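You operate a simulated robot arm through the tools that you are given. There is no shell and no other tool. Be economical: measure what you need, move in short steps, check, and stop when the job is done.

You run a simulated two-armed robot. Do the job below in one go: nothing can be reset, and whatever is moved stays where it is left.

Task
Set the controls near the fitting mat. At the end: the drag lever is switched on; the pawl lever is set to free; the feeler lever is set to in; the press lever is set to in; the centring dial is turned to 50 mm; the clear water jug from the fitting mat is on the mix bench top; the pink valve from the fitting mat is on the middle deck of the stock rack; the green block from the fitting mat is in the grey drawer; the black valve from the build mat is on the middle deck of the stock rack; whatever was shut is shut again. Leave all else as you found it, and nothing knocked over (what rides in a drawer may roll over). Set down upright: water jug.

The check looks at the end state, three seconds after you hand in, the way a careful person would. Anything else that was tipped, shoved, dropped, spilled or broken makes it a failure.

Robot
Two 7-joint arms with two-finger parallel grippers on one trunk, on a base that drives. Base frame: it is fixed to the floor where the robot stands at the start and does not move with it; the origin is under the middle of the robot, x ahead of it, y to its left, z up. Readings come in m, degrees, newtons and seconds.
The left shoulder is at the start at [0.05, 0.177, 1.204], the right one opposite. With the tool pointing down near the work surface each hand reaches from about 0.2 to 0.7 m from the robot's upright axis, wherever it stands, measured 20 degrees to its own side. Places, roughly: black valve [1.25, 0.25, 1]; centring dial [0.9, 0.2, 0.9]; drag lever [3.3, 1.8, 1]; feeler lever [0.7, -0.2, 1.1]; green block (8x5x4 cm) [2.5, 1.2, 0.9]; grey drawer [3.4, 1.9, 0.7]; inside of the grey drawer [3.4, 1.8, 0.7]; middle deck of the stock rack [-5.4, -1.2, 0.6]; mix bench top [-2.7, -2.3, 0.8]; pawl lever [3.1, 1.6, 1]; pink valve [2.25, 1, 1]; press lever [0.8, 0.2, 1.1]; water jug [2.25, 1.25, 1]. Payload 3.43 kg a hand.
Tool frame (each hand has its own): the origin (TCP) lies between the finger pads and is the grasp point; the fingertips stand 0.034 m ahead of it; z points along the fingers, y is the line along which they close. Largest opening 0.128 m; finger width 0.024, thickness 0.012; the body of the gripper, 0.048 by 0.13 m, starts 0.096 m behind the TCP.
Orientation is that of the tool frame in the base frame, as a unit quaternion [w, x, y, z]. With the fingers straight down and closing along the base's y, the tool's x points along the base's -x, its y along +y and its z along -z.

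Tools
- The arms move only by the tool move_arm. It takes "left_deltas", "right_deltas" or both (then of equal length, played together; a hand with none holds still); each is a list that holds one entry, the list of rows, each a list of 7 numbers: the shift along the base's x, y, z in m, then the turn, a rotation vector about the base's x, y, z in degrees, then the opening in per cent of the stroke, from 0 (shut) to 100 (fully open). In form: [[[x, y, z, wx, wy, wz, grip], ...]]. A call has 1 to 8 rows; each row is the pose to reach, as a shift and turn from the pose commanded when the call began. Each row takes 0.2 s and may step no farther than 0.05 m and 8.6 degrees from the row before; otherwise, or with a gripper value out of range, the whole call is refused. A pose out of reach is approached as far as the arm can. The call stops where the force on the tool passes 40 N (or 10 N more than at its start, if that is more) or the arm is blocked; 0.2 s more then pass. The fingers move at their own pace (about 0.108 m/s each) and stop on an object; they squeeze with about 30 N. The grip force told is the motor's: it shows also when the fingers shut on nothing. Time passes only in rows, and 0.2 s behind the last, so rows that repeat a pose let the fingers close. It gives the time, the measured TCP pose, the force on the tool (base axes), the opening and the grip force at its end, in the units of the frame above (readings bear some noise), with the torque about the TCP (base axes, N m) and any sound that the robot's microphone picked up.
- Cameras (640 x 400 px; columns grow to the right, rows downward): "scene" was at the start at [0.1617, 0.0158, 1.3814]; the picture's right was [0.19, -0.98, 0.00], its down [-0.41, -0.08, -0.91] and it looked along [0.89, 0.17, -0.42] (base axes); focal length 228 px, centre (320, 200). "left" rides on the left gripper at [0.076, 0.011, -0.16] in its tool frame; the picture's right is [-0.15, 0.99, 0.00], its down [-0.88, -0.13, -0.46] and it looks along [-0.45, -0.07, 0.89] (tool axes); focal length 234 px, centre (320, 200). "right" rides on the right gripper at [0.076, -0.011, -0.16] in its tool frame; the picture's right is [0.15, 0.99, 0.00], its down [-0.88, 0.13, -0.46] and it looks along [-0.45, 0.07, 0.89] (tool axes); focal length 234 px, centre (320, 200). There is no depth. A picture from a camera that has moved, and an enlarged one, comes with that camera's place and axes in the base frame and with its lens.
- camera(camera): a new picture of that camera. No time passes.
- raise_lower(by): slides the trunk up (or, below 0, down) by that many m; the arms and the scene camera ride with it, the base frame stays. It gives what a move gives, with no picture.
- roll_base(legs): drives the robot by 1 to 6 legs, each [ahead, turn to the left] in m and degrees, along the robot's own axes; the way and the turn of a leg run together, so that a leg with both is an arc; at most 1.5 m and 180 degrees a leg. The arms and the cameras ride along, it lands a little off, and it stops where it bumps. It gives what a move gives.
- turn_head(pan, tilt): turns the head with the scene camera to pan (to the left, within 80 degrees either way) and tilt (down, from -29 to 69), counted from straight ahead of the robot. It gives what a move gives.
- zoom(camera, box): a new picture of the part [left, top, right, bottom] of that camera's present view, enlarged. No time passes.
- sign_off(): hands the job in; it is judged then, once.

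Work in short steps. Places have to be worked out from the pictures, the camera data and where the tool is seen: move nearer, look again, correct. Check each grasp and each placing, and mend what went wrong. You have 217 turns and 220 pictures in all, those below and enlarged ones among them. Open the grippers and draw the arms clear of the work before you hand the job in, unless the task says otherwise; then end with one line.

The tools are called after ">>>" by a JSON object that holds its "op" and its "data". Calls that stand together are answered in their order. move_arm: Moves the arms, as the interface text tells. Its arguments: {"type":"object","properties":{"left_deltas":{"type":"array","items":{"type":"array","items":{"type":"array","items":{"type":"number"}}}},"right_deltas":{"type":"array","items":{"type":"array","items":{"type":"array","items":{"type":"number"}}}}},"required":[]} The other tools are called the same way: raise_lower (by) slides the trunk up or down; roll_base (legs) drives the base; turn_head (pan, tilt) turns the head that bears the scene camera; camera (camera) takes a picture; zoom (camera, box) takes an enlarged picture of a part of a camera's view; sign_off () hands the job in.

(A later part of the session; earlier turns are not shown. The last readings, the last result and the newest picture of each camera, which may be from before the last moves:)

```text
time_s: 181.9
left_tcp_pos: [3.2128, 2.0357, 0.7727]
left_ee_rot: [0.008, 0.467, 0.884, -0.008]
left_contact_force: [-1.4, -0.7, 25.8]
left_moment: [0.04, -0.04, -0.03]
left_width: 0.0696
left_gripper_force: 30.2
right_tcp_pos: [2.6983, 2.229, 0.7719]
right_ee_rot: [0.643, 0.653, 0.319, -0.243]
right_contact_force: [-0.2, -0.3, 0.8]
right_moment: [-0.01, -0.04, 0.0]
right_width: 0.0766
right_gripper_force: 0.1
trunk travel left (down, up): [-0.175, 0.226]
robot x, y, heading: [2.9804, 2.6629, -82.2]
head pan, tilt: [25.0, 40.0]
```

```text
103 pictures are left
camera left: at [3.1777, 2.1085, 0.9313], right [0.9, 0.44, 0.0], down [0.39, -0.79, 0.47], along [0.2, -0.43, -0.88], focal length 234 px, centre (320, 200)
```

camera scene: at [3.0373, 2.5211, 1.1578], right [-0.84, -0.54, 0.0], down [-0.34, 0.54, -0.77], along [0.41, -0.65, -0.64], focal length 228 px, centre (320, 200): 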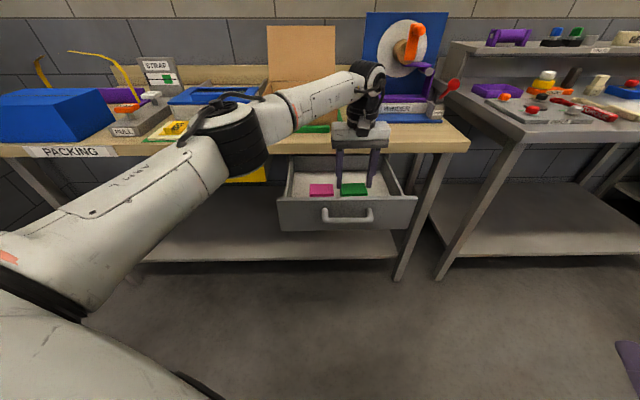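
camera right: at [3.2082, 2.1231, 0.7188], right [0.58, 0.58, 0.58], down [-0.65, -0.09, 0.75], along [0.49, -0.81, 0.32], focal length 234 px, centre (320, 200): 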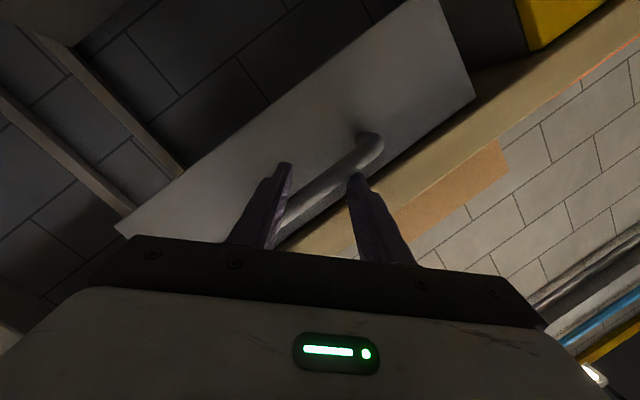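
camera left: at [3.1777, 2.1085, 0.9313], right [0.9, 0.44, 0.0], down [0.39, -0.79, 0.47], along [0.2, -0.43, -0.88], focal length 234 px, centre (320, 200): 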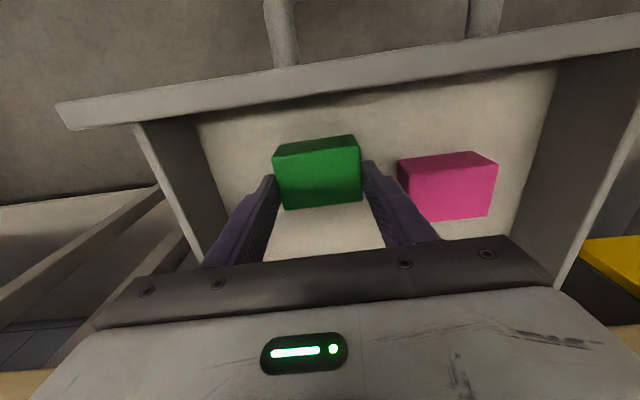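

Block rests on the drawer floor (contact force 26 N). Open slightly and lift out.

>>> {"op": "move_arm", "data": {"left_deltas": [[[0, 0, 0.003, 0, 0, 0, 72], [0, 0, 0.003, 0, 0, 0, 75], [0, 0, 0.04, 0, 0, 0, 75], [0, 0, 0.08, 0, 0, 0, 75], [0, 0, 0.12, 0, 0, 0, 75], [0, 0, 0.165, 0, 0, 0, 75], [-0.005, 0.03, 0.2, 0, 0, 0, 75], [0, 0.07, 0.22, 0, 0, 0, 75]]]}}

>>> {"op": "camera", "data": {"camera": "scene"}}

```text
time_s: 183.7
left_tcp_pos: [3.2129, 2.106, 0.9901]
left_ee_rot: [0.006, 0.466, 0.885, -0.004]
left_contact_force: [-0.7, 0.1, 0.1]
left_moment: [0.01, -0.1, 0.01]
left_width: 0.0959
left_gripper_force: 0.1
left hand out of reach, approached as far as the arm can: row 5, 6
right_tcp_pos: [2.6993, 2.2271, 0.7693]
right_ee_rot: [0.642, 0.654, 0.319, -0.243]
right_contact_force: [-0.7, -0.3, 0.1]
right_moment: [0.01, 0.05, 0.08]
right_width: 0.0769
right_gripper_force: 0.0
trunk travel left (down, up): [-0.175, 0.226]
robot x, y, heading: [2.9825, 2.6636, -82.6]
head pan, tilt: [25.0, 40.0]
```

```text
102 pictures are left
camera scene: at [3.0359, 2.5218, 1.158], right [-0.84, -0.54, 0.0], down [-0.34, 0.54, -0.77], along [0.41, -0.65, -0.64], focal length 228 px, centre (320, 200)
```

scene: 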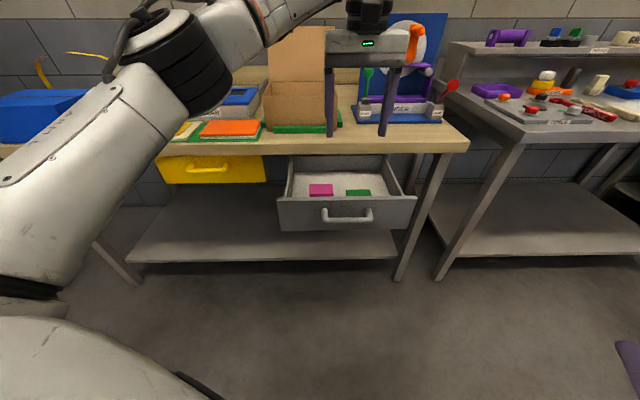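

Green block is in the drawer. Now close it: bring closed left fingers in front of the handle.

>>> {"op": "move_arm", "data": {"left_deltas": [[[-0.02, 0.027, 0, 0, 0, 0, 0], [-0.04, 0.054, 0, 0, 0, 0, 0], [-0.062, 0.086, 0, 0, 0, 0, 0], [-0.062, 0.086, -0.045, 0, 0, 0, 0], [-0.062, 0.086, -0.09, 0, 0, 0, 0], [-0.062, 0.086, -0.135, 0, 0, 0, 0], [-0.062, 0.086, -0.175, 0, 0, 0, 0], [-0.062, 0.086, -0.2, 0, 0, 0, 0]]]}}

>>> {"op": "camera", "data": {"camera": "left"}}

```text
time_s: 185.5
left_tcp_pos: [3.1527, 2.1928, 0.7866]
left_ee_rot: [0.006, 0.468, 0.884, -0.004]
left_contact_force: [-0.2, 0.4, -0.2]
left_moment: [0.03, 0.0, 0.01]
left_width: 0.0003
left_gripper_force: 29.9
right_tcp_pos: [2.7, 2.227, 0.7715]
right_ee_rot: [0.642, 0.653, 0.32, -0.243]
right_contact_force: [-0.4, 0.7, -0.5]
right_moment: [0.01, -0.03, 0.0]
right_width: 0.0769
right_gripper_force: 0.0
trunk travel left (down, up): [-0.175, 0.226]
robot x, y, heading: [2.9785, 2.6647, -82.5]
head pan, tilt: [25.0, 40.0]
```

```text
101 pictures are left
camera left: at [3.1172, 2.2647, 0.9448], right [0.9, 0.44, 0.0], down [0.39, -0.8, 0.47], along [0.2, -0.42, -0.88], focal length 234 px, centre (320, 200)
```

left: 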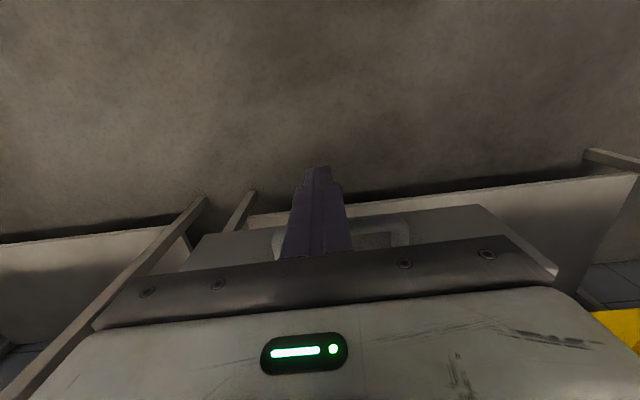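

Push the drawer in with the arm as far as it reaches.

>>> {"op": "move_arm", "data": {"left_deltas": [[[0.014, -0.02, 0, 0, 0, 0, 0], [0.029, -0.04, 0, 0, 0, 0, 0], [0.044, -0.061, 0, 0, 0, 0, 0], [0.058, -0.081, 0, 0, 0, 0, 0], [0.073, -0.101, 0, 0, 0, 0, 0], [0.088, -0.122, 0, 0, 0, 0, 0], [0.102, -0.142, 0, 0, 0, 0, 0], [0.117, -0.162, 0, 0, 0, 0, 0]]]}}

>>> {"op": "camera", "data": {"camera": "scene"}}

```text
time_s: 187.3
left_tcp_pos: [3.27, 2.0369, 0.7873]
left_ee_rot: [0.005, 0.468, 0.884, -0.004]
left_contact_force: [0.4, 0.2, 0.5]
left_moment: [-0.02, 0.04, 0.01]
left_width: 0.0003
left_gripper_force: 29.6
left hand out of reach, approached as far as the arm can: row 8
right_tcp_pos: [2.6999, 2.2276, 0.7711]
right_ee_rot: [0.641, 0.654, 0.319, -0.244]
right_contact_force: [0.6, 0.0, 0.1]
right_moment: [0.0, -0.01, -0.02]
right_width: 0.0769
right_gripper_force: 0.1
trunk travel left (down, up): [-0.175, 0.226]
robot x, y, heading: [2.9794, 2.6652, -82.4]
head pan, tilt: [25.0, 40.0]
```

```text
100 pictures are left
camera scene: at [3.0375, 2.5216, 1.1578], right [-0.84, -0.54, 0.0], down [-0.34, 0.54, -0.77], along [0.41, -0.65, -0.64], focal length 228 px, centre (320, 200)
```

scene: 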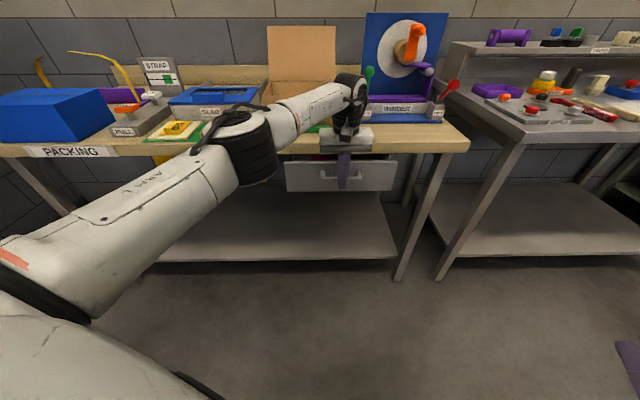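

5 cm remain. Ease the base forward 6 cm to finish pushing (it stops on contact).

>>> {"op": "roll_base", "data": {"legs": [[0.06, 0]]}}

>>> {"op": "camera", "data": {"camera": "scene"}}

```text
time_s: 188.3
left_tcp_pos: [3.2774, 1.976, 0.7868]
left_ee_rot: [0.006, 0.467, 0.884, -0.006]
left_contact_force: [0.6, -0.3, 0.8]
left_moment: [-0.03, 0.02, 0.0]
left_width: 0.0
left_gripper_force: 29.8
right_tcp_pos: [2.7076, 2.1665, 0.7713]
right_ee_rot: [0.641, 0.654, 0.319, -0.243]
right_contact_force: [-0.6, 0.1, -0.1]
right_moment: [-0.02, -0.04, 0.03]
right_width: 0.0768
right_gripper_force: 0.0
trunk travel left (down, up): [-0.175, 0.226]
robot x, y, heading: [2.9906, 2.6004, -82.5]
head pan, tilt: [25.0, 40.0]
```

```text
99 pictures are left
camera scene: at [3.0448, 2.4612, 1.1579], right [-0.84, -0.54, 0.0], down [-0.34, 0.54, -0.77], along [0.41, -0.65, -0.64], focal length 228 px, centre (320, 200)
```

scene: 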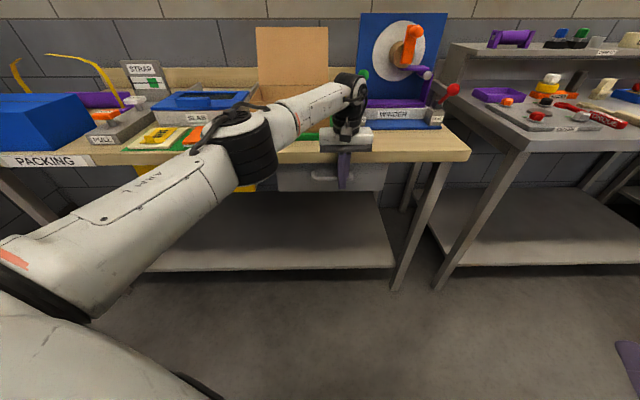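

Nearly flush; a final 1.5 cm arm push until firm.

>>> {"op": "move_arm", "data": {"left_deltas": [[[0.003, -0.004, 0, 0, 0, 0, 0], [0.006, -0.008, 0, 0, 0, 0, 0], [0.009, -0.012, 0, 0, 0, 0, 0]]]}}

```text
time_s: 189.1
left_tcp_pos: [3.2764, 1.9762, 0.787]
left_ee_rot: [0.002, 0.47, 0.883, -0.003]
left_contact_force: [-21.3, 22.5, -2.1]
left_moment: [0.48, 0.17, -0.08]
left_width: 0.0001
left_gripper_force: 30.0
left hand out of reach, approached as far as the arm can: row 2, 3
right_tcp_pos: [2.7066, 2.1676, 0.7719]
right_ee_rot: [0.642, 0.654, 0.319, -0.243]
right_contact_force: [0.4, -0.1, 0.0]
right_moment: [-0.01, 0.02, 0.01]
right_width: 0.0767
right_gripper_force: 0.1
trunk travel left (down, up): [-0.175, 0.226]
robot x, y, heading: [2.9861, 2.6024, -82.6]
head pan, tilt: [25.0, 40.0]
```

Firm at 31 N with no travel: drawer shut. Withdraw the left hand and un-roll the right hand together.

>>> {"op": "move_arm", "data": {"left_deltas": [[[-0.01, 0.014, 0, 0, 0, 0, 0], [-0.025, 0.035, 0, 0, 0, 0, 0], [-0.045, 0.063, 0, 0, 0, 0, 0], [-0.07, 0.097, 0, 0, 0, 0, 0], [-0.08, 0.12, 0.03, 0, 0, 0, 0], [-0.09, 0.14, 0.06, 0, 0, 0, 0]]], "right_deltas": [[[0, 0.01, 0, -0.66, 7.1, 0.4, 60], [0, 0.02, 0, -1.3, 14.3, 0.8, 60], [0, 0.03, 0, -2, 21.4, 1.2, 60], [0, 0.04, 0, -2.6, 28.5, 1.7, 60], [0, 0.05, 0, -3.3, 35.7, 2.1, 60], [0, 0.06, 0, -3.96, 42.8, 2.5, 60]]]}}

>>> {"op": "raise_lower", "data": {"by": 0.2}}

>>> {"op": "camera", "data": {"camera": "scene"}}

```text
time_s: 190.5
left_tcp_pos: [3.2434, 1.9748, 0.8013]
left_ee_rot: [0.006, 0.466, 0.885, -0.004]
left_contact_force: [-0.4, 0.1, 0.2]
left_moment: [-0.02, 0.02, -0.01]
left_width: 0.0
left_gripper_force: 29.9
left hand out of reach, approached as far as the arm can: row 1, 2, 3, 4, 5, 6
right_tcp_pos: [2.7088, 2.2269, 0.7701]
right_ee_rot: [0.507, 0.491, 0.537, -0.462]
right_contact_force: [-0.8, 0.8, -0.1]
right_moment: [0.01, -0.03, -0.03]
right_width: 0.0768
right_gripper_force: 0.1
trunk travel left (down, up): [-0.175, 0.226]
robot x, y, heading: [2.9912, 2.6037, -82.5]
head pan, tilt: [25.0, 40.0]
```

```text
time_s: 192.7
left_tcp_pos: [3.2441, 1.9746, 1.001]
left_ee_rot: [0.005, 0.467, 0.884, -0.004]
left_contact_force: [-0.1, -0.2, 0.4]
left_moment: [0.01, 0.0, 0.02]
left_width: 0.0002
left_gripper_force: 29.7
right_tcp_pos: [2.7086, 2.2272, 0.9696]
right_ee_rot: [0.508, 0.491, 0.537, -0.462]
right_contact_force: [-0.4, -0.3, -0.6]
right_moment: [0.01, 0.0, 0.02]
right_width: 0.0769
right_gripper_force: 0.0
trunk travel left (down, up): [-0.375, 0.026]
robot x, y, heading: [2.9893, 2.6038, -82.8]
head pan, tilt: [25.0, 40.0]
```

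```text
98 pictures are left
camera scene: at [3.0448, 2.4611, 1.3578], right [-0.84, -0.54, 0.0], down [-0.34, 0.54, -0.77], along [0.41, -0.65, -0.64], focal length 228 px, centre (320, 200)
```

scene: 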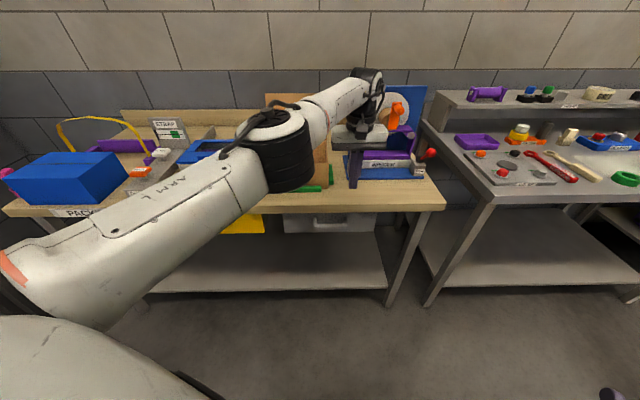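

The left hand was at its reach limit and only now is free. Retract it up and back.

>>> {"op": "move_arm", "data": {"left_deltas": [[[-0.005, 0.01, 0.04, 0, 0, 0, 60], [-0.01, 0.02, 0.08, 0, 0, 0, 60], [-0.015, 0.04, 0.12, 0, 0, 0, 60], [-0.02, 0.07, 0.15, 0, 0, 0, 60], [-0.02, 0.11, 0.17, 0, 0, 0, 60], [-0.02, 0.15, 0.18, 0, 0, 0, 60], [-0.02, 0.19, 0.19, 0, 0, 0, 60]]], "right_deltas": [[[0, 0, 0.02, 8.4, 0.7, 0, 60], [0, 0, 0.04, 16.9, 1.5, 0, 60], [0, 0, 0.06, 25.4, 2.3, 0, 60], [0, 0, 0.08, 33.8, 3, 0, 60], [0, 0, 0.1, 42.3, 3.8, 0, 60], [0, 0, 0.12, 50.7, 4.6, 0, 60], [0, 0, 0.14, 59.2, 5.3, 0, 60]]]}}

>>> {"op": "move_arm", "data": {"right_deltas": [[[0, 0, 0.02, 8, 0.7, 0, 60], [0, 0, 0.04, 16, 1.4, 0, 60], [0, 0, 0.06, 24, 2.1, 0, 60]]]}}

```text
time_s: 194.3
left_tcp_pos: [3.2261, 2.1656, 1.192]
left_ee_rot: [0.005, 0.465, 0.885, -0.003]
left_contact_force: [0.3, 1.1, 0.7]
left_moment: [0.0, 0.03, -0.02]
left_width: 0.0768
left_gripper_force: 0.1
left hand out of reach, approached as far as the arm can: row 1, 2
right_tcp_pos: [2.7102, 2.2297, 1.1118]
right_ee_rot: [0.173, 0.657, 0.716, -0.158]
right_contact_force: [0.6, 1.2, -0.3]
right_moment: [0.01, 0.01, -0.01]
right_width: 0.0767
right_gripper_force: 0.2
right hand out of reach, approached as far as the arm can: row 1, 2, 3, 4, 5, 6
trunk travel left (down, up): [-0.375, 0.026]
robot x, y, heading: [2.9868, 2.6043, -82.7]
head pan, tilt: [25.0, 40.0]
```

```text
time_s: 195.1
left_tcp_pos: [3.225, 2.1632, 1.1925]
left_ee_rot: [0.005, 0.467, 0.884, -0.003]
left_contact_force: [0.3, 0.6, 0.2]
left_moment: [0.01, 0.01, 0.02]
left_width: 0.0766
left_gripper_force: 0.2
right_tcp_pos: [2.7103, 2.2286, 1.1709]
right_ee_rot: [0.021, 0.676, 0.736, -0.017]
right_contact_force: [0.8, -0.4, -0.5]
right_moment: [0.02, 0.03, 0.01]
right_width: 0.0769
right_gripper_force: 0.1
trunk travel left (down, up): [-0.375, 0.026]
robot x, y, heading: [2.9888, 2.6025, -82.4]
head pan, tilt: [25.0, 40.0]
```

Both hands are tool-down again. Turn to face the bench and move in to reach the drag lever with the right hand.

>>> {"op": "roll_base", "data": {"legs": [[0, 28], [0.24, 0]]}}

>>> {"op": "turn_head", "data": {"pan": -10, "tilt": 35}}

>>> {"op": "camera", "data": {"camera": "scene"}}

>>> {"op": "camera", "data": {"camera": "right"}}

```text
time_s: 198.2
left_tcp_pos: [3.5419, 2.1335, 1.1919]
left_ee_rot: [0.006, 0.237, 0.971, -0.001]
left_contact_force: [0.2, 0.2, -0.3]
left_moment: [-0.02, 0.02, -0.04]
left_width: 0.0767
left_gripper_force: 0.1
right_tcp_pos: [3.0587, 1.9472, 1.1705]
right_ee_rot: [0.024, 0.476, 0.879, -0.011]
right_contact_force: [0.0, -0.3, -0.2]
right_moment: [0.01, 0.01, -0.03]
right_width: 0.0767
right_gripper_force: 0.1
trunk travel left (down, up): [-0.375, 0.026]
robot x, y, heading: [3.1286, 2.411, -54.4]
head pan, tilt: [25.0, 40.0]
```

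```text
time_s: 199.2
left_tcp_pos: [3.5422, 2.1359, 1.1918]
left_ee_rot: [0.006, 0.238, 0.971, -0.003]
left_contact_force: [0.0, 0.4, 0.7]
left_moment: [-0.01, -0.04, 0.0]
left_width: 0.0771
left_gripper_force: 0.1
right_tcp_pos: [3.0587, 1.9475, 1.171]
right_ee_rot: [0.024, 0.476, 0.879, -0.011]
right_contact_force: [0.9, 0.3, -0.2]
right_moment: [0.02, 0.0, 0.0]
right_width: 0.0766
right_gripper_force: 0.0
trunk travel left (down, up): [-0.375, 0.026]
robot x, y, heading: [3.122, 2.4111, -54.3]
head pan, tilt: [-10.0, 35.0]
```

```text
97 pictures are left
camera scene: at [3.2071, 2.2729, 1.3654], right [-0.9, -0.43, 0.0], down [-0.25, 0.52, -0.82], along [0.35, -0.74, -0.57], focal length 228 px, centre (320, 200)
```

scene: 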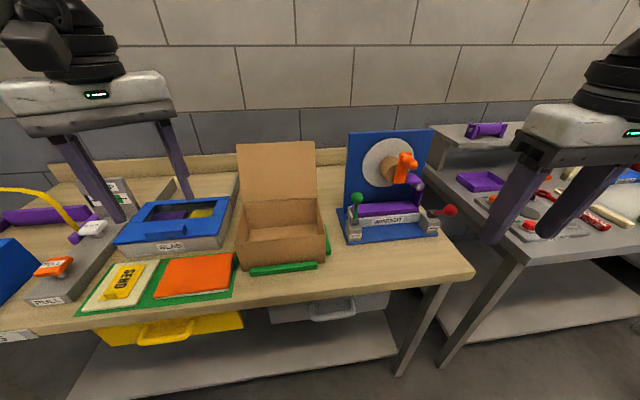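

```text
96 pictures are left
camera right: at [3.0016, 2.0113, 1.3261], right [0.75, 0.66, 0.0], down [0.57, -0.65, 0.5], along [0.33, -0.38, -0.86], focal length 234 px, centre (320, 200)
```

right: 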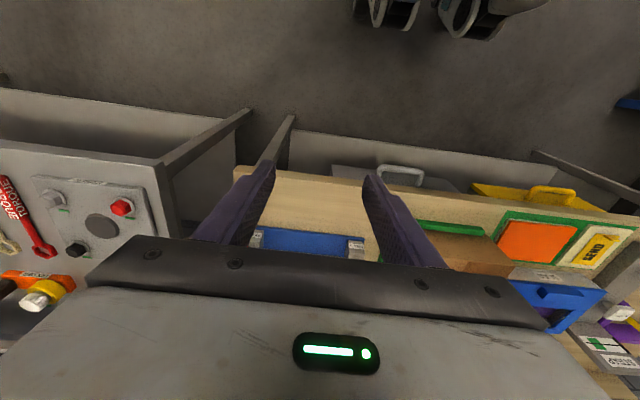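

Drag ball confirmed at about (3.337, 1.76, 1.01). Move the right hand in front of it and down.

>>> {"op": "move_arm", "data": {"right_deltas": [[[0.042, -0.022, 0, 0, 0, 0, 55], [0.084, -0.043, 0, 0, 0, 0, 55], [0.127, -0.065, 0, 0, 0, 0, 55], [0.17, -0.087, 0, 0, 0, 0, 55], [0.21, -0.108, -0.01, 0, 0, 0, 55], [0.2247, -0.1154, -0.05, 0, 0, 0, 55], [0.2247, -0.1154, -0.095, 0, 0, 0, 55], [0.2247, -0.1154, -0.14, 0, 0, 0, 55]]]}}

>>> {"op": "move_arm", "data": {"right_deltas": [[[0, 0, -0.02, 0, 0, 0, 55], [0.016, -0.023, -0.02, 0, 0, 0, 55]]]}}

>>> {"op": "camera", "data": {"camera": "right"}}

```text
time_s: 201.1
left_tcp_pos: [3.5432, 2.1344, 1.1924]
left_ee_rot: [0.006, 0.238, 0.971, -0.003]
left_contact_force: [0.2, 0.3, 0.9]
left_moment: [0.0, 0.0, 0.0]
left_width: 0.0768
left_gripper_force: 0.1
right_tcp_pos: [3.2721, 1.8363, 1.0306]
right_ee_rot: [0.027, 0.477, 0.879, -0.012]
right_contact_force: [0.6, 0.2, 0.3]
right_moment: [-0.05, 0.0, 0.0]
right_width: 0.0702
right_gripper_force: 0.1
right hand out of reach, approached as far as the arm can: row 6, 7, 8
trunk travel left (down, up): [-0.375, 0.026]
robot x, y, heading: [3.1264, 2.409, -54.2]
head pan, tilt: [-10.0, 35.0]
```

```text
time_s: 201.7
left_tcp_pos: [3.5414, 2.1336, 1.1923]
left_ee_rot: [0.005, 0.237, 0.971, -0.003]
left_contact_force: [0.5, -0.1, 0.5]
left_moment: [0.01, -0.03, 0.01]
left_width: 0.0766
left_gripper_force: 0.0
right_tcp_pos: [3.2645, 1.8232, 1.0153]
right_ee_rot: [0.026, 0.476, 0.879, -0.012]
right_contact_force: [-0.3, -0.8, -0.6]
right_moment: [-0.04, 0.01, -0.01]
right_width: 0.0707
right_gripper_force: 0.1
right hand out of reach, approached as far as the arm can: row 1, 2
trunk travel left (down, up): [-0.375, 0.026]
robot x, y, heading: [3.1273, 2.4103, -54.5]
head pan, tilt: [-10.0, 35.0]
```

```text
95 pictures are left
camera right: at [3.2078, 1.8859, 1.171], right [0.75, 0.66, 0.0], down [0.57, -0.65, 0.5], along [0.33, -0.38, -0.86], focal length 234 px, centre (320, 200)
```

right: 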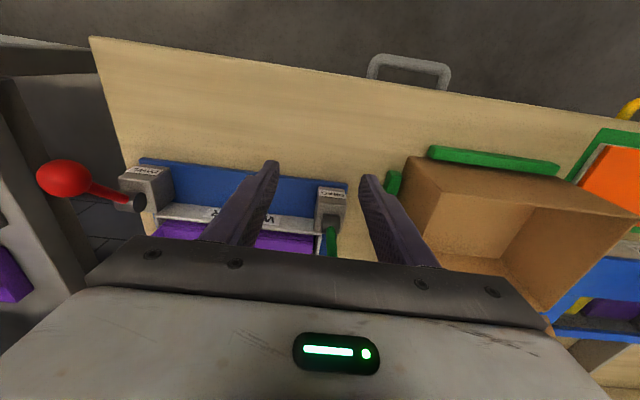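

Out of reach by ~9 cm; I shift 2 cm left and then ease the base forward 8 cm so the fingers go around the ball.

>>> {"op": "move_arm", "data": {"right_deltas": [[[0.012, 0.016, 0, 0, 0, 0, 60], [0.008, 0.024, 0, 0, 0, 0, 60]]]}}

>>> {"op": "zoom", "data": {"camera": "scene", "box": [280, 120, 480, 270]}}

```text
time_s: 202.2
left_tcp_pos: [3.5434, 2.1351, 1.1922]
left_ee_rot: [0.006, 0.238, 0.971, -0.003]
left_contact_force: [0.4, -0.9, 0.3]
left_moment: [-0.01, 0.0, 0.0]
left_width: 0.0767
left_gripper_force: 0.1
right_tcp_pos: [3.2736, 1.8466, 1.0151]
right_ee_rot: [0.025, 0.476, 0.879, -0.011]
right_contact_force: [-0.8, -0.4, 0.3]
right_moment: [-0.04, -0.01, 0.03]
right_width: 0.0767
right_gripper_force: 0.0
right hand out of reach, approached as far as the arm can: row 1
trunk travel left (down, up): [-0.375, 0.026]
robot x, y, heading: [3.1304, 2.4099, -54.4]
head pan, tilt: [-10.0, 35.0]
```

```text
2.67 times, centred on (380, 195) of scene
camera zoom: at [3.207, 2.2728, 1.3654], right [-0.9, -0.43, 0.0], down [-0.25, 0.52, -0.82], along [0.35, -0.74, -0.57], focal length 608 px, centre (160, 213)
```

zoom: 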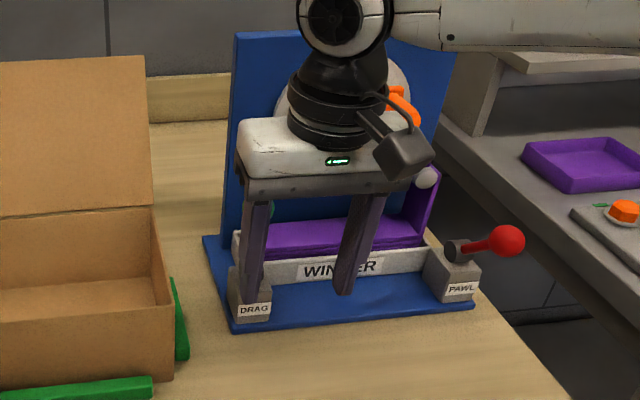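

Hand is laterally lined up with the ball (u matches). Roll forward 10 cm.

>>> {"op": "roll_base", "data": {"legs": [[0.1, 0]]}}

>>> {"op": "camera", "data": {"camera": "right"}}

```text
time_s: 203.4
left_tcp_pos: [3.6016, 2.0539, 1.191]
left_ee_rot: [0.006, 0.237, 0.971, -0.002]
left_contact_force: [0.4, 0.1, 0.0]
left_moment: [0.02, 0.04, -0.02]
left_width: 0.0768
left_gripper_force: 0.0
right_tcp_pos: [3.3322, 1.7649, 1.0144]
right_ee_rot: [0.025, 0.477, 0.879, -0.012]
right_contact_force: [-0.3, -0.5, -0.6]
right_moment: [0.04, 0.02, -0.03]
right_width: 0.0767
right_gripper_force: 0.0
trunk travel left (down, up): [-0.375, 0.026]
robot x, y, heading: [3.1827, 2.3311, -54.2]
head pan, tilt: [-10.0, 35.0]
```

```text
93 pictures are left
camera right: at [3.2744, 1.8285, 1.1706], right [0.75, 0.66, 0.0], down [0.57, -0.65, 0.5], along [0.33, -0.38, -0.86], focal length 234 px, centre (320, 200)
```

right: 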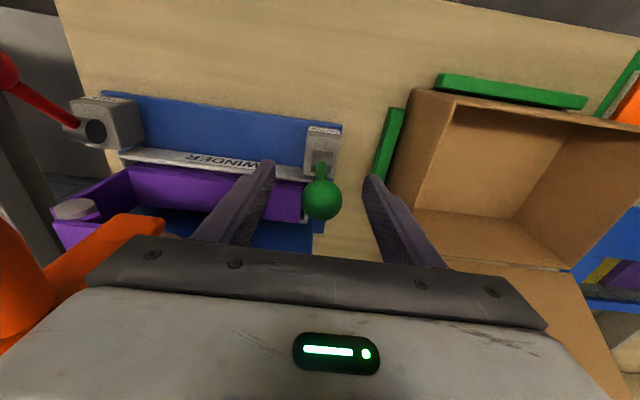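

Ball is between the fingers. Close and pull toward me in an arc.

>>> {"op": "move_arm", "data": {"right_deltas": [[[0, 0, 0, 0, 0, 0, 0], [0, 0, 0, 0, 0, 0, 0], [-0.008, 0.011, -0.001, 0, 0, 0, 0], [-0.016, 0.022, -0.004, 0, 0, 0, 0], [-0.024, 0.033, -0.01, 0, 0, 0, 0], [-0.031, 0.043, -0.018, 0, 0, 0, 0], [-0.037, 0.052, -0.027, 0, 0, 0, 0]]]}}

>>> {"op": "camera", "data": {"camera": "right"}}

```text
time_s: 205.0
left_tcp_pos: [3.5988, 2.0552, 1.1922]
left_ee_rot: [0.006, 0.238, 0.971, -0.002]
left_contact_force: [0.3, -0.6, 0.3]
left_moment: [0.02, 0.03, -0.03]
left_width: 0.0767
left_gripper_force: 0.0
right_tcp_pos: [3.2924, 1.8176, 0.989]
right_ee_rot: [0.026, 0.476, 0.879, -0.011]
right_contact_force: [-0.3, 0.5, -0.1]
right_moment: [-0.02, -0.03, -0.01]
right_width: 0.0
right_gripper_force: 33.0
trunk travel left (down, up): [-0.375, 0.026]
robot x, y, heading: [3.1821, 2.3296, -54.4]
head pan, tilt: [-10.0, 35.0]
```

```text
92 pictures are left
camera right: at [3.2355, 1.8817, 1.1437], right [0.75, 0.66, 0.0], down [0.57, -0.65, 0.5], along [0.33, -0.38, -0.86], focal length 234 px, centre (320, 200)
```

right: 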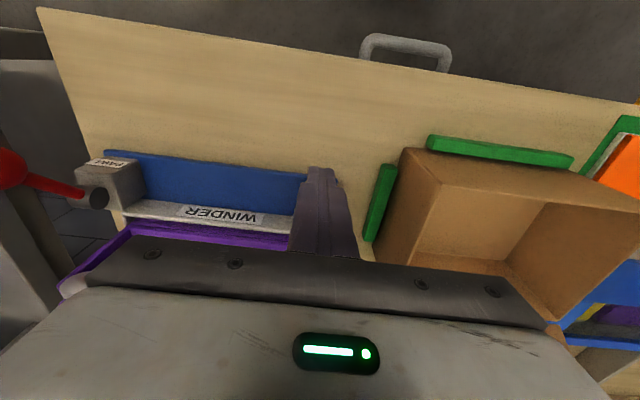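

The ball slipped out of the grip. Raise the hand and look at the lever.

>>> {"op": "move_arm", "data": {"right_deltas": [[[-0.012, 0.016, 0, 0, 0, 0, 0], [-0.02, 0.028, 0.04, 0, 0, 0, 0], [-0.02, 0.028, 0.08, 0, 0, 0, 50], [-0.01, 0.015, 0.12, 0, 0, 0, 50], [0, 0, 0.15, 0, 0, 0, 50]]]}}

>>> {"op": "camera", "data": {"camera": "right"}}

>>> {"op": "zoom", "data": {"camera": "scene", "box": [280, 120, 480, 270]}}

```text
time_s: 206.2
left_tcp_pos: [3.5998, 2.0539, 1.1914]
left_ee_rot: [0.006, 0.237, 0.972, -0.002]
left_contact_force: [0.6, -0.4, -0.1]
left_moment: [0.03, 0.03, -0.02]
left_width: 0.077
left_gripper_force: 0.1
right_tcp_pos: [3.2951, 1.8155, 1.1366]
right_ee_rot: [0.026, 0.476, 0.879, -0.01]
right_contact_force: [0.8, 0.2, 0.0]
right_moment: [-0.01, -0.02, -0.02]
right_width: 0.0642
right_gripper_force: 0.1
trunk travel left (down, up): [-0.375, 0.026]
robot x, y, heading: [3.1853, 2.3305, -54.3]
head pan, tilt: [-10.0, 35.0]
```

```text
91 pictures are left
camera right: at [3.2376, 1.88, 1.292], right [0.75, 0.66, 0.0], down [0.57, -0.64, 0.51], along [0.33, -0.38, -0.86], focal length 234 px, centre (320, 200)
```

right: 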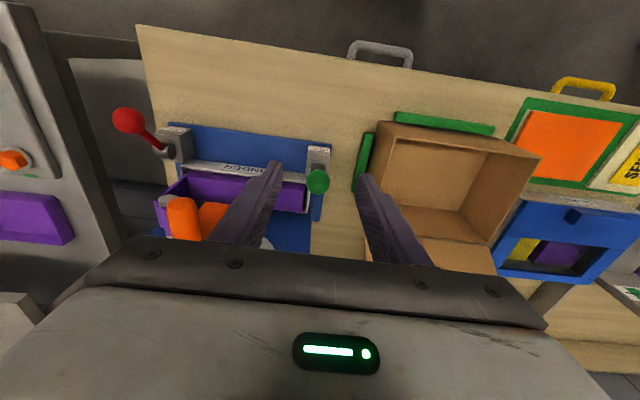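

```text
2.67 times, centred on (380, 195) of scene
camera zoom: at [3.265, 2.1916, 1.3653], right [-0.9, -0.43, 0.0], down [-0.25, 0.52, -0.82], along [0.35, -0.74, -0.57], focal length 608 px, centre (160, 213)
```

zoom: 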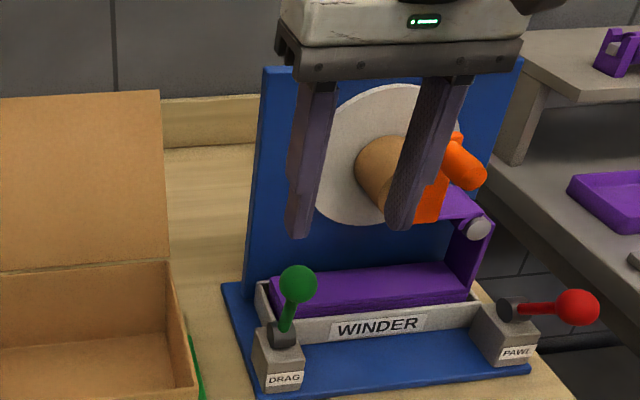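

Drag is still upright. I'll hook it from behind with closed fingers: go over the ball, down behind it, and pull.

>>> {"op": "move_arm", "data": {"right_deltas": [[[0.02, -0.027, 0, 0, 0, 0, 0], [0.04, -0.054, 0, 0, 0, 0, 0], [0.06, -0.08, 0, 0, 0, 0, 0], [0.062, -0.083, -0.04, 0, 0, 0, 0], [0.062, -0.083, -0.08, 0, 0, 0, 0], [0.062, -0.083, -0.122, 0, 0, 0, 0]]]}}

>>> {"op": "zoom", "data": {"camera": "scene", "box": [280, 120, 480, 270]}}

```text
time_s: 207.6
left_tcp_pos: [3.6002, 2.0531, 1.1912]
left_ee_rot: [0.006, 0.238, 0.971, -0.002]
left_contact_force: [0.2, 0.1, 0.2]
left_moment: [0.03, 0.01, -0.01]
left_width: 0.0767
left_gripper_force: 0.1
right_tcp_pos: [3.3257, 1.7458, 1.0194]
right_ee_rot: [0.028, 0.476, 0.879, -0.011]
right_contact_force: [-0.4, -0.1, -0.3]
right_moment: [0.04, 0.0, -0.02]
right_width: 0.0002
right_gripper_force: 30.6
right hand out of reach, approached as far as the arm can: row 2, 3, 4, 5, 6
trunk travel left (down, up): [-0.375, 0.026]
robot x, y, heading: [3.1839, 2.3312, -54.4]
head pan, tilt: [-10.0, 35.0]
```

```text
2.67 times, centred on (380, 195) of scene
camera zoom: at [3.265, 2.1917, 1.3654], right [-0.9, -0.43, 0.0], down [-0.25, 0.52, -0.82], along [0.35, -0.74, -0.57], focal length 608 px, centre (160, 213)
```

zoom: 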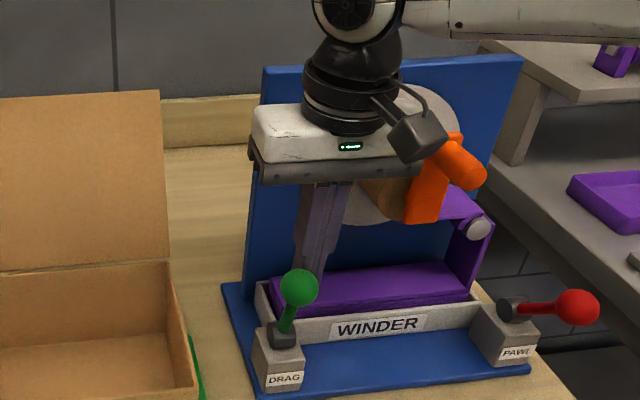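

Just short of reach. Lift, roll 4 cm closer and place it directly behind the ball.

>>> {"op": "move_arm", "data": {"right_deltas": [[[0, 0, 0.04, 0, 0, 0, 0], [0, 0, 0.08, 0, 0, 0, 0], [0.01, 0.01, 0.1, 0, 0, 0, 0]]]}}

>>> {"op": "roll_base", "data": {"legs": [[0.05, 0]]}}

```text
time_s: 208.4
left_tcp_pos: [3.5994, 2.0544, 1.1914]
left_ee_rot: [0.006, 0.238, 0.971, -0.003]
left_contact_force: [0.4, 0.5, 0.4]
left_moment: [0.0, -0.02, 0.02]
left_width: 0.0769
left_gripper_force: 0.0
right_tcp_pos: [3.3299, 1.7582, 1.1228]
right_ee_rot: [0.027, 0.476, 0.879, -0.011]
right_contact_force: [0.2, 0.3, 0.0]
right_moment: [-0.02, 0.01, 0.03]
right_width: 0.0002
right_gripper_force: 30.6
right hand out of reach, approached as far as the arm can: row 3
trunk travel left (down, up): [-0.375, 0.026]
robot x, y, heading: [3.1829, 2.3323, -54.6]
head pan, tilt: [-10.0, 35.0]
```

```text
time_s: 209.3
left_tcp_pos: [3.6307, 2.0132, 1.1913]
left_ee_rot: [0.006, 0.237, 0.971, -0.003]
left_contact_force: [1.3, -1.1, -0.5]
left_moment: [0.04, 0.0, 0.05]
left_width: 0.077
left_gripper_force: 0.0
right_tcp_pos: [3.3596, 1.7171, 1.1203]
right_ee_rot: [0.028, 0.474, 0.88, -0.01]
right_contact_force: [0.6, -0.5, -0.3]
right_moment: [0.03, 0.07, 0.0]
right_width: 0.0
right_gripper_force: 30.4
trunk travel left (down, up): [-0.375, 0.026]
robot x, y, heading: [3.2143, 2.2881, -54.6]
head pan, tilt: [-10.0, 35.0]
```

Now directly behind the ball (v≈0.568). Lower and pull toward me.

>>> {"op": "move_arm", "data": {"right_deltas": [[[0.003, 0.002, -0.04, 0, 0, 0, 0], [0.004, 0.003, -0.08, 0, 0, 0, 0], [0.004, 0.003, -0.11, 0, 0, 0, 0], [-0.01, 0.022, -0.11, 0, 0, 0, 0], [-0.022, 0.038, -0.112, 0, 0, 0, 0], [-0.034, 0.055, -0.116, 0, 0, 0, 0], [-0.046, 0.072, -0.12, 0, 0, 0, 0]]]}}

>>> {"op": "zoom", "data": {"camera": "scene", "box": [280, 120, 480, 290]}}

```text
time_s: 210.9
left_tcp_pos: [3.6314, 2.0109, 1.1919]
left_ee_rot: [0.005, 0.237, 0.972, -0.001]
left_contact_force: [0.4, 0.5, -0.4]
left_moment: [0.0, -0.01, -0.03]
left_width: 0.0769
left_gripper_force: 0.0
right_tcp_pos: [3.3174, 1.7822, 1.0065]
right_ee_rot: [0.038, 0.477, 0.878, -0.014]
right_contact_force: [11.5, -27.6, 16.9]
right_moment: [-0.78, -0.55, 0.13]
right_width: 0.0
right_gripper_force: 30.0
trunk travel left (down, up): [-0.375, 0.026]
robot x, y, heading: [3.212, 2.2885, -54.4]
head pan, tilt: [-10.0, 35.0]
```

```text
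2.35 times, centred on (380, 205) of scene
camera zoom: at [3.2955, 2.1488, 1.3655], right [-0.9, -0.43, 0.0], down [-0.25, 0.52, -0.82], along [0.35, -0.74, -0.58], focal length 536 px, centre (179, 188)
```

zoom: 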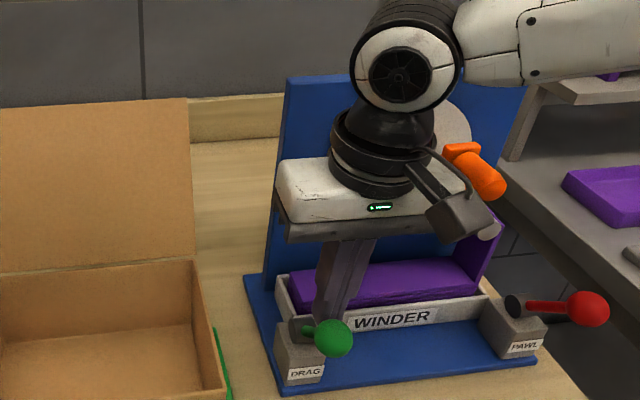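

The drag lever is down at its stop like the pawl (force ~30 N). Lift straight out and check.

>>> {"op": "move_arm", "data": {"right_deltas": [[[0.008, -0.011, 0.0, 0, 0, 0, 0], [0.01, -0.014, 0.04, 0, 0, 0, 0], [0.01, -0.014, 0.085, 0, 0, 0, 0], [0.01, -0.014, 0.13, 0, 0, 0, 0], [-0.01, 0.014, 0.16, 0, 0, 0, 0], [-0.04, 0.04, 0.18, 0, 0, 0, 50], [-0.07, 0.07, 0.19, 0, 0, 0, 50]]]}}

>>> {"op": "camera", "data": {"camera": "scene"}}

>>> {"op": "zoom", "data": {"camera": "right", "box": [160, 80, 420, 280]}}

```text
time_s: 212.5
left_tcp_pos: [3.6294, 2.0136, 1.1933]
left_ee_rot: [0.007, 0.236, 0.972, -0.002]
left_contact_force: [-0.2, 0.1, 0.1]
left_moment: [-0.01, -0.01, -0.01]
left_width: 0.0766
left_gripper_force: 0.1
right_tcp_pos: [3.241, 1.8605, 1.1915]
right_ee_rot: [0.028, 0.476, 0.879, -0.011]
right_contact_force: [-1.0, -0.4, -0.4]
right_moment: [-0.01, -0.03, 0.02]
right_width: 0.0639
right_gripper_force: 0.1
trunk travel left (down, up): [-0.375, 0.026]
robot x, y, heading: [3.2155, 2.2902, -54.4]
head pan, tilt: [-10.0, 35.0]
```

```text
87 pictures are left
camera scene: at [3.2934, 2.1523, 1.3656], right [-0.9, -0.43, 0.0], down [-0.25, 0.52, -0.82], along [0.35, -0.74, -0.57], focal length 228 px, centre (320, 200)
```

scene: 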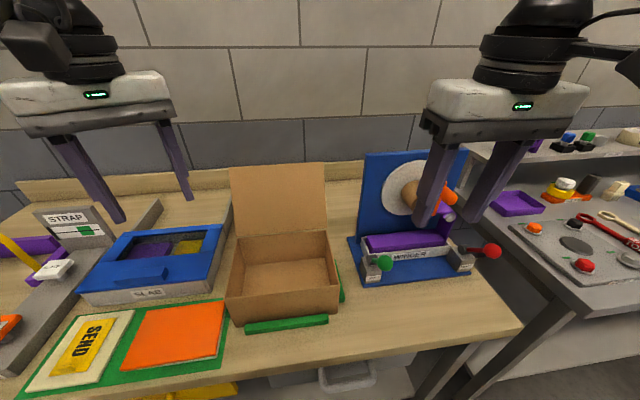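

```text
2.00 times, centred on (290, 180) of right
camera zoom: at [3.1834, 1.924, 1.3465], right [0.75, 0.66, 0.0], down [0.57, -0.64, 0.51], along [0.34, -0.38, -0.86], focal length 468 px, centre (380, 240)
```

zoom: 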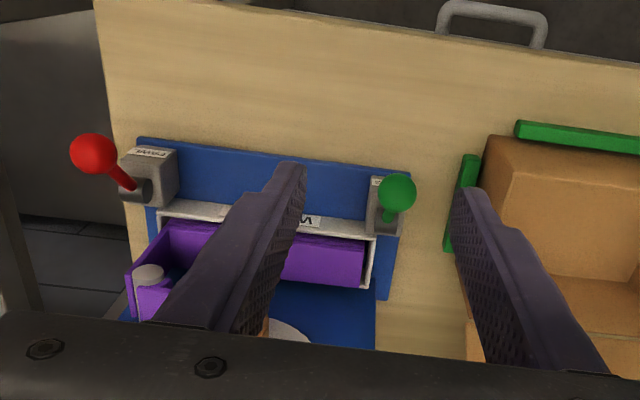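

All controls at this station are set and the drawer is shut. Return to the fitting mat: back off, turn along the aisle, reverse 1.42 m, face the bench.

>>> {"op": "roll_base", "data": {"legs": [[-0.3, 0], [0, 90]]}}

>>> {"op": "roll_base", "data": {"legs": [[-1.43, 0], [0, -90]]}}

>>> {"op": "turn_head", "data": {"pan": 0, "tilt": 35}}

>>> {"op": "camera", "data": {"camera": "scene"}}

```text
time_s: 218.4
left_tcp_pos: [3.3111, 2.9507, 1.1914]
left_ee_rot: [0.006, -0.525, 0.851, 0.003]
left_contact_force: [-2.2, -0.6, -0.5]
left_moment: [0.03, 0.0, 0.02]
left_width: 0.0767
left_gripper_force: 0.0
right_tcp_pos: [3.471, 2.5659, 1.1909]
right_ee_rot: [0.027, -0.291, 0.956, 0.011]
right_contact_force: [-0.5, -0.3, 0.6]
right_moment: [0.02, 0.01, -0.02]
right_width: 0.0638
right_gripper_force: 0.1
trunk travel left (down, up): [-0.375, 0.026]
robot x, y, heading: [3.0397, 2.5328, 36.3]
head pan, tilt: [-10.0, 35.0]
```

```text
time_s: 229.5
left_tcp_pos: [2.2749, 1.4024, 1.1918]
left_ee_rot: [0.006, 0.264, 0.965, -0.003]
left_contact_force: [0.4, -0.5, -0.1]
left_moment: [0.01, 0.01, 0.03]
left_width: 0.0766
left_gripper_force: 0.2
right_tcp_pos: [1.8802, 1.2705, 1.1913]
right_ee_rot: [0.027, 0.5, 0.866, -0.011]
right_contact_force: [-0.6, -0.1, 0.3]
right_moment: [0.02, -0.01, 0.05]
right_width: 0.0639
right_gripper_force: 0.1
trunk travel left (down, up): [-0.375, 0.026]
robot x, y, heading: [1.8783, 1.7009, -57.5]
head pan, tilt: [-10.0, 35.0]
```

```text
time_s: 230.2
left_tcp_pos: [2.2763, 1.4017, 1.1919]
left_ee_rot: [0.006, 0.264, 0.965, -0.002]
left_contact_force: [-0.8, 0.1, -0.7]
left_moment: [0.01, -0.02, 0.03]
left_width: 0.0769
left_gripper_force: 0.1
right_tcp_pos: [1.8792, 1.2694, 1.1909]
right_ee_rot: [0.027, 0.5, 0.866, -0.012]
right_contact_force: [0.3, -0.9, -0.8]
right_moment: [0.0, -0.01, 0.0]
right_width: 0.0642
right_gripper_force: 0.1
trunk travel left (down, up): [-0.375, 0.026]
robot x, y, heading: [1.8773, 1.7015, -57.4]
head pan, tilt: [0.0, 35.0]
```

```text
85 pictures are left
camera scene: at [1.9618, 1.5662, 1.3654], right [-0.84, -0.54, 0.0], down [-0.31, 0.48, -0.82], along [0.44, -0.69, -0.57], focal length 228 px, centre (320, 200)
```

scene: 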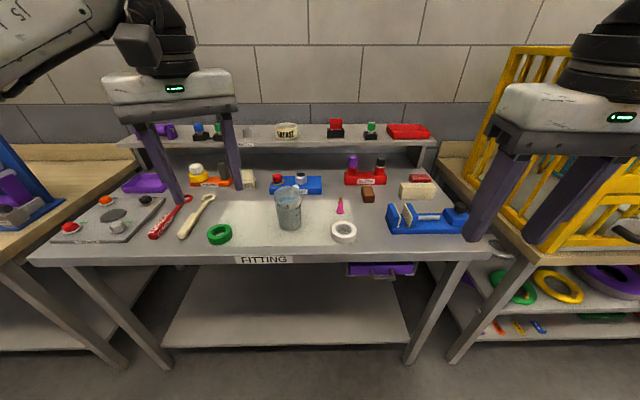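

Move 0.18 m closer, bring the left hand near the jug and un-yaw it to look at the jug from above.

>>> {"op": "roll_base", "data": {"legs": [[0.18, 2]]}}

>>> {"op": "move_arm", "data": {"left_deltas": [[[0, -0.01, 0, 0, 0, -6, 100], [0, -0.025, 0, 0, 0, -12, 100], [0, -0.04, 0, 0, 0, -18, 100], [0, -0.055, 0, 0, 0, -24, 100]]]}}

>>> {"op": "camera", "data": {"camera": "left"}}

>>> {"op": "camera", "data": {"camera": "scene"}}

```text
time_s: 231.7
left_tcp_pos: [2.3872, 1.2654, 1.1924]
left_ee_rot: [0.006, 0.244, 0.97, -0.002]
left_contact_force: [0.5, 0.2, 0.5]
left_moment: [0.0, 0.03, -0.01]
left_width: 0.0767
left_gripper_force: 0.0
right_tcp_pos: [1.9966, 1.1176, 1.1909]
right_ee_rot: [0.027, 0.483, 0.875, -0.011]
right_contact_force: [-0.3, 0.1, 0.1]
right_moment: [0.02, 0.02, -0.04]
right_width: 0.0638
right_gripper_force: 0.1
trunk travel left (down, up): [-0.375, 0.026]
robot x, y, heading: [1.9763, 1.5524, -55.3]
head pan, tilt: [0.0, 35.0]
```

```text
time_s: 232.7
left_tcp_pos: [2.3867, 1.2117, 1.1935]
left_ee_rot: [0.005, 0.443, 0.897, -0.003]
left_contact_force: [-0.1, -0.9, 0.3]
left_moment: [0.02, -0.01, -0.01]
left_width: 0.128
left_gripper_force: 0.0
right_tcp_pos: [1.9963, 1.1189, 1.1905]
right_ee_rot: [0.026, 0.483, 0.875, -0.011]
right_contact_force: [-0.9, -0.5, 0.8]
right_moment: [-0.03, 0.02, -0.01]
right_width: 0.0641
right_gripper_force: 0.0
trunk travel left (down, up): [-0.375, 0.026]
robot x, y, heading: [1.9763, 1.5509, -55.3]
head pan, tilt: [0.0, 35.0]
```

```text
84 pictures are left
camera left: at [2.348, 1.2811, 1.3512], right [0.87, 0.49, 0.0], down [0.43, -0.77, 0.47], along [0.23, -0.41, -0.88], focal length 234 px, centre (320, 200)
```

left: 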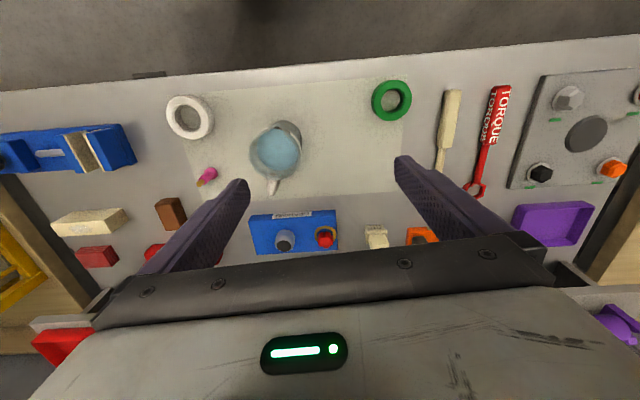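

```text
83 pictures are left
camera scene: at [2.0673, 1.4174, 1.3654], right [-0.82, -0.57, 0.0], down [-0.33, 0.47, -0.82], along [0.47, -0.67, -0.57], focal length 228 px, centre (320, 200)
```

scene: 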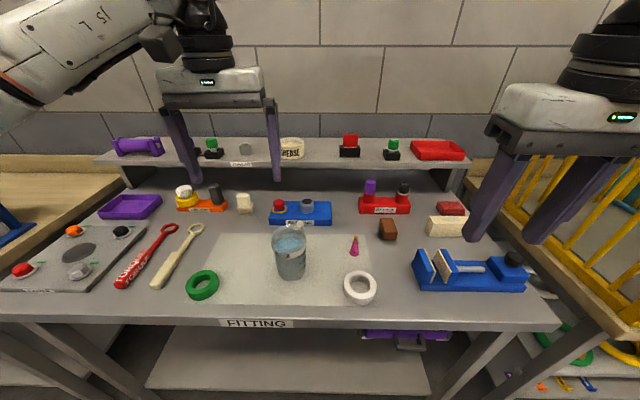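

>>> {"op": "zoom", "data": {"camera": "left", "box": [180, 90, 340, 220]}}

>>> {"op": "zoom", "data": {"camera": "scene", "box": [240, 210, 400, 310]}}

```text
3.08 times, centred on (260, 155) of left
camera zoom: at [2.348, 1.2811, 1.3512], right [0.87, 0.49, 0.0], down [0.43, -0.77, 0.47], along [0.23, -0.41, -0.88], focal length 720 px, centre (505, 338)
```

zoom: 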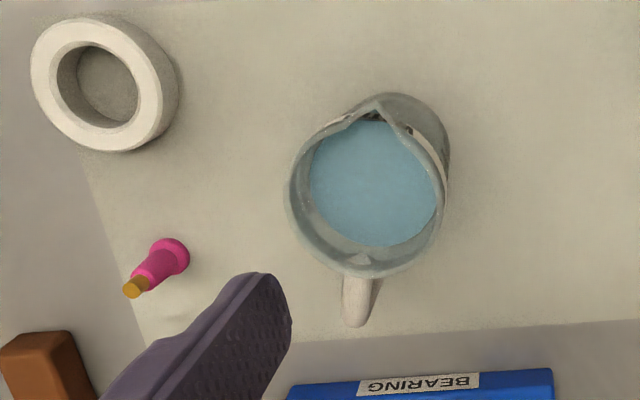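

```text
4.00 times, centred on (320, 260) of scene
camera zoom: at [2.0673, 1.4174, 1.3654], right [-0.82, -0.57, 0.0], down [-0.33, 0.47, -0.82], along [0.47, -0.67, -0.57], focal length 912 px, centre (320, -40)
```

zoom: 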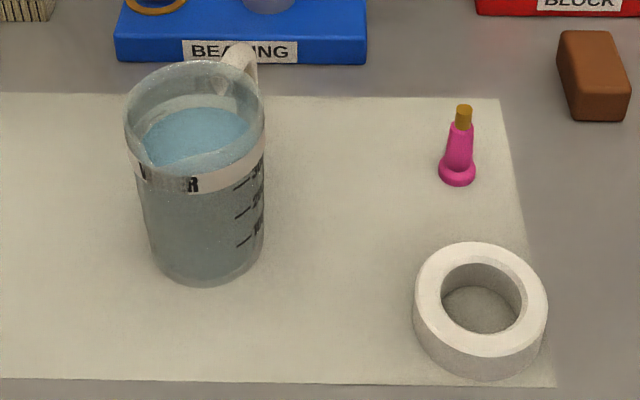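

Jug rim centre ≈ (2.340, 1.151), rim z ≈ 0.99, handle toward the wall; closing along the bench is fine. Move over it and descend partway.

>>> {"op": "move_arm", "data": {"left_deltas": [[[-0.024, -0.03, 0, 0, 0, 0, 100], [-0.047, -0.061, 0, 0, 0, 0, 100], [-0.047, -0.061, -0.04, 0, 0, 0, 100], [-0.047, -0.061, -0.08, 0, 0, 0, 100], [-0.047, -0.061, -0.12, 0, 0, 0, 100]]]}}

>>> {"op": "camera", "data": {"camera": "left"}}

>>> {"op": "zoom", "data": {"camera": "scene", "box": [220, 140, 380, 300]}}

```text
time_s: 233.9
left_tcp_pos: [2.343, 1.1472, 1.0743]
left_ee_rot: [0.005, 0.442, 0.897, -0.004]
left_contact_force: [-0.2, 0.3, -0.3]
left_moment: [0.01, -0.01, -0.01]
left_width: 0.128
left_gripper_force: 0.0
right_tcp_pos: [1.9973, 1.1176, 1.1901]
right_ee_rot: [0.027, 0.483, 0.875, -0.011]
right_contact_force: [-0.4, 0.0, 0.7]
right_moment: [0.0, 0.0, 0.01]
right_width: 0.064
right_gripper_force: 0.1
trunk travel left (down, up): [-0.375, 0.026]
robot x, y, heading: [1.9762, 1.548, -55.6]
head pan, tilt: [0.0, 35.0]
```

```text
80 pictures are left
camera left: at [2.3028, 1.2175, 1.2324], right [0.87, 0.49, 0.0], down [0.43, -0.77, 0.47], along [0.23, -0.41, -0.88], focal length 234 px, centre (320, 200)
```

left: 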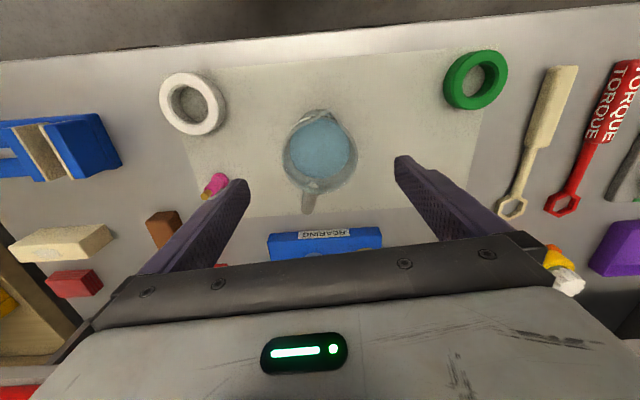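

```text
2.50 times, centred on (300, 220) of scene
camera zoom: at [2.068, 1.4176, 1.3654], right [-0.82, -0.57, 0.0], down [-0.33, 0.47, -0.82], along [0.47, -0.67, -0.57], focal length 570 px, centre (370, 150)
```

zoom: 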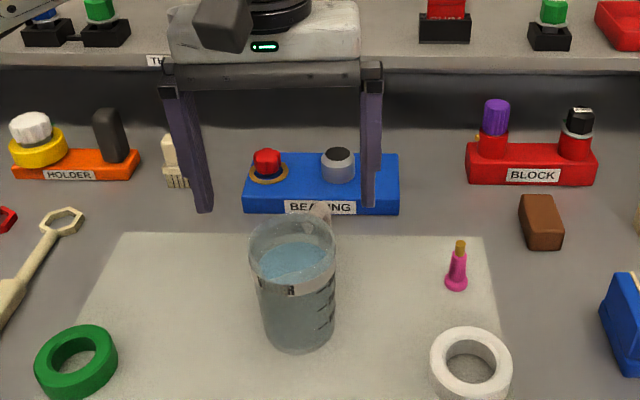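

Centred within a centimetre. Descend to z≈0.93 and close gently.

>>> {"op": "move_arm", "data": {"left_deltas": [[[0, 0.003, -0.04, 0, 0, 0, 100], [0, 0.003, -0.08, 0, 0, 0, 100], [0, 0.003, -0.12, 0, 0, 0, 100], [0, 0.003, -0.142, 0, 0, 0, 100], [0, 0.003, -0.142, 0, 0, 0, 50], [0, 0.003, -0.142, 0, 0, 0, 40], [0, 0.003, -0.142, 0, 0, 0, 40]]]}}

>>> {"op": "camera", "data": {"camera": "left"}}

```text
time_s: 235.5
left_tcp_pos: [2.3392, 1.1531, 0.9291]
left_ee_rot: [0.004, 0.442, 0.897, -0.004]
left_contact_force: [-0.3, -0.2, -0.1]
left_moment: [0.01, -0.02, -0.01]
left_width: 0.0792
left_gripper_force: 30.1
right_tcp_pos: [1.9969, 1.1178, 1.1921]
right_ee_rot: [0.028, 0.483, 0.875, -0.011]
right_contact_force: [0.0, 0.1, -0.7]
right_moment: [0.01, 0.01, -0.01]
right_width: 0.064
right_gripper_force: 0.0
trunk travel left (down, up): [-0.375, 0.026]
robot x, y, heading: [1.9769, 1.5519, -55.7]
head pan, tilt: [0.0, 35.0]
```

```text
78 pictures are left
camera left: at [2.2993, 1.2214, 1.0886], right [0.87, 0.49, 0.0], down [0.43, -0.77, 0.47], along [0.23, -0.41, -0.88], focal length 234 px, centre (320, 200)
```

left: 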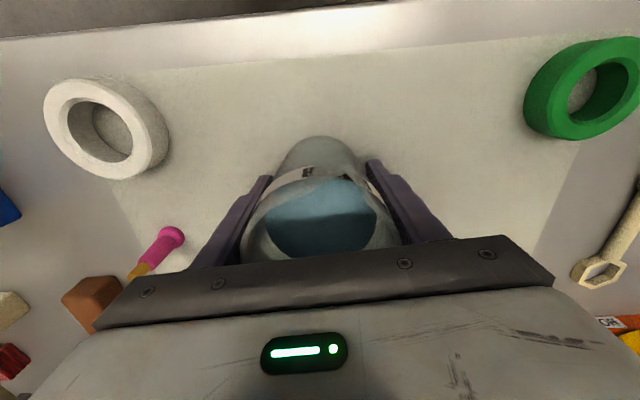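

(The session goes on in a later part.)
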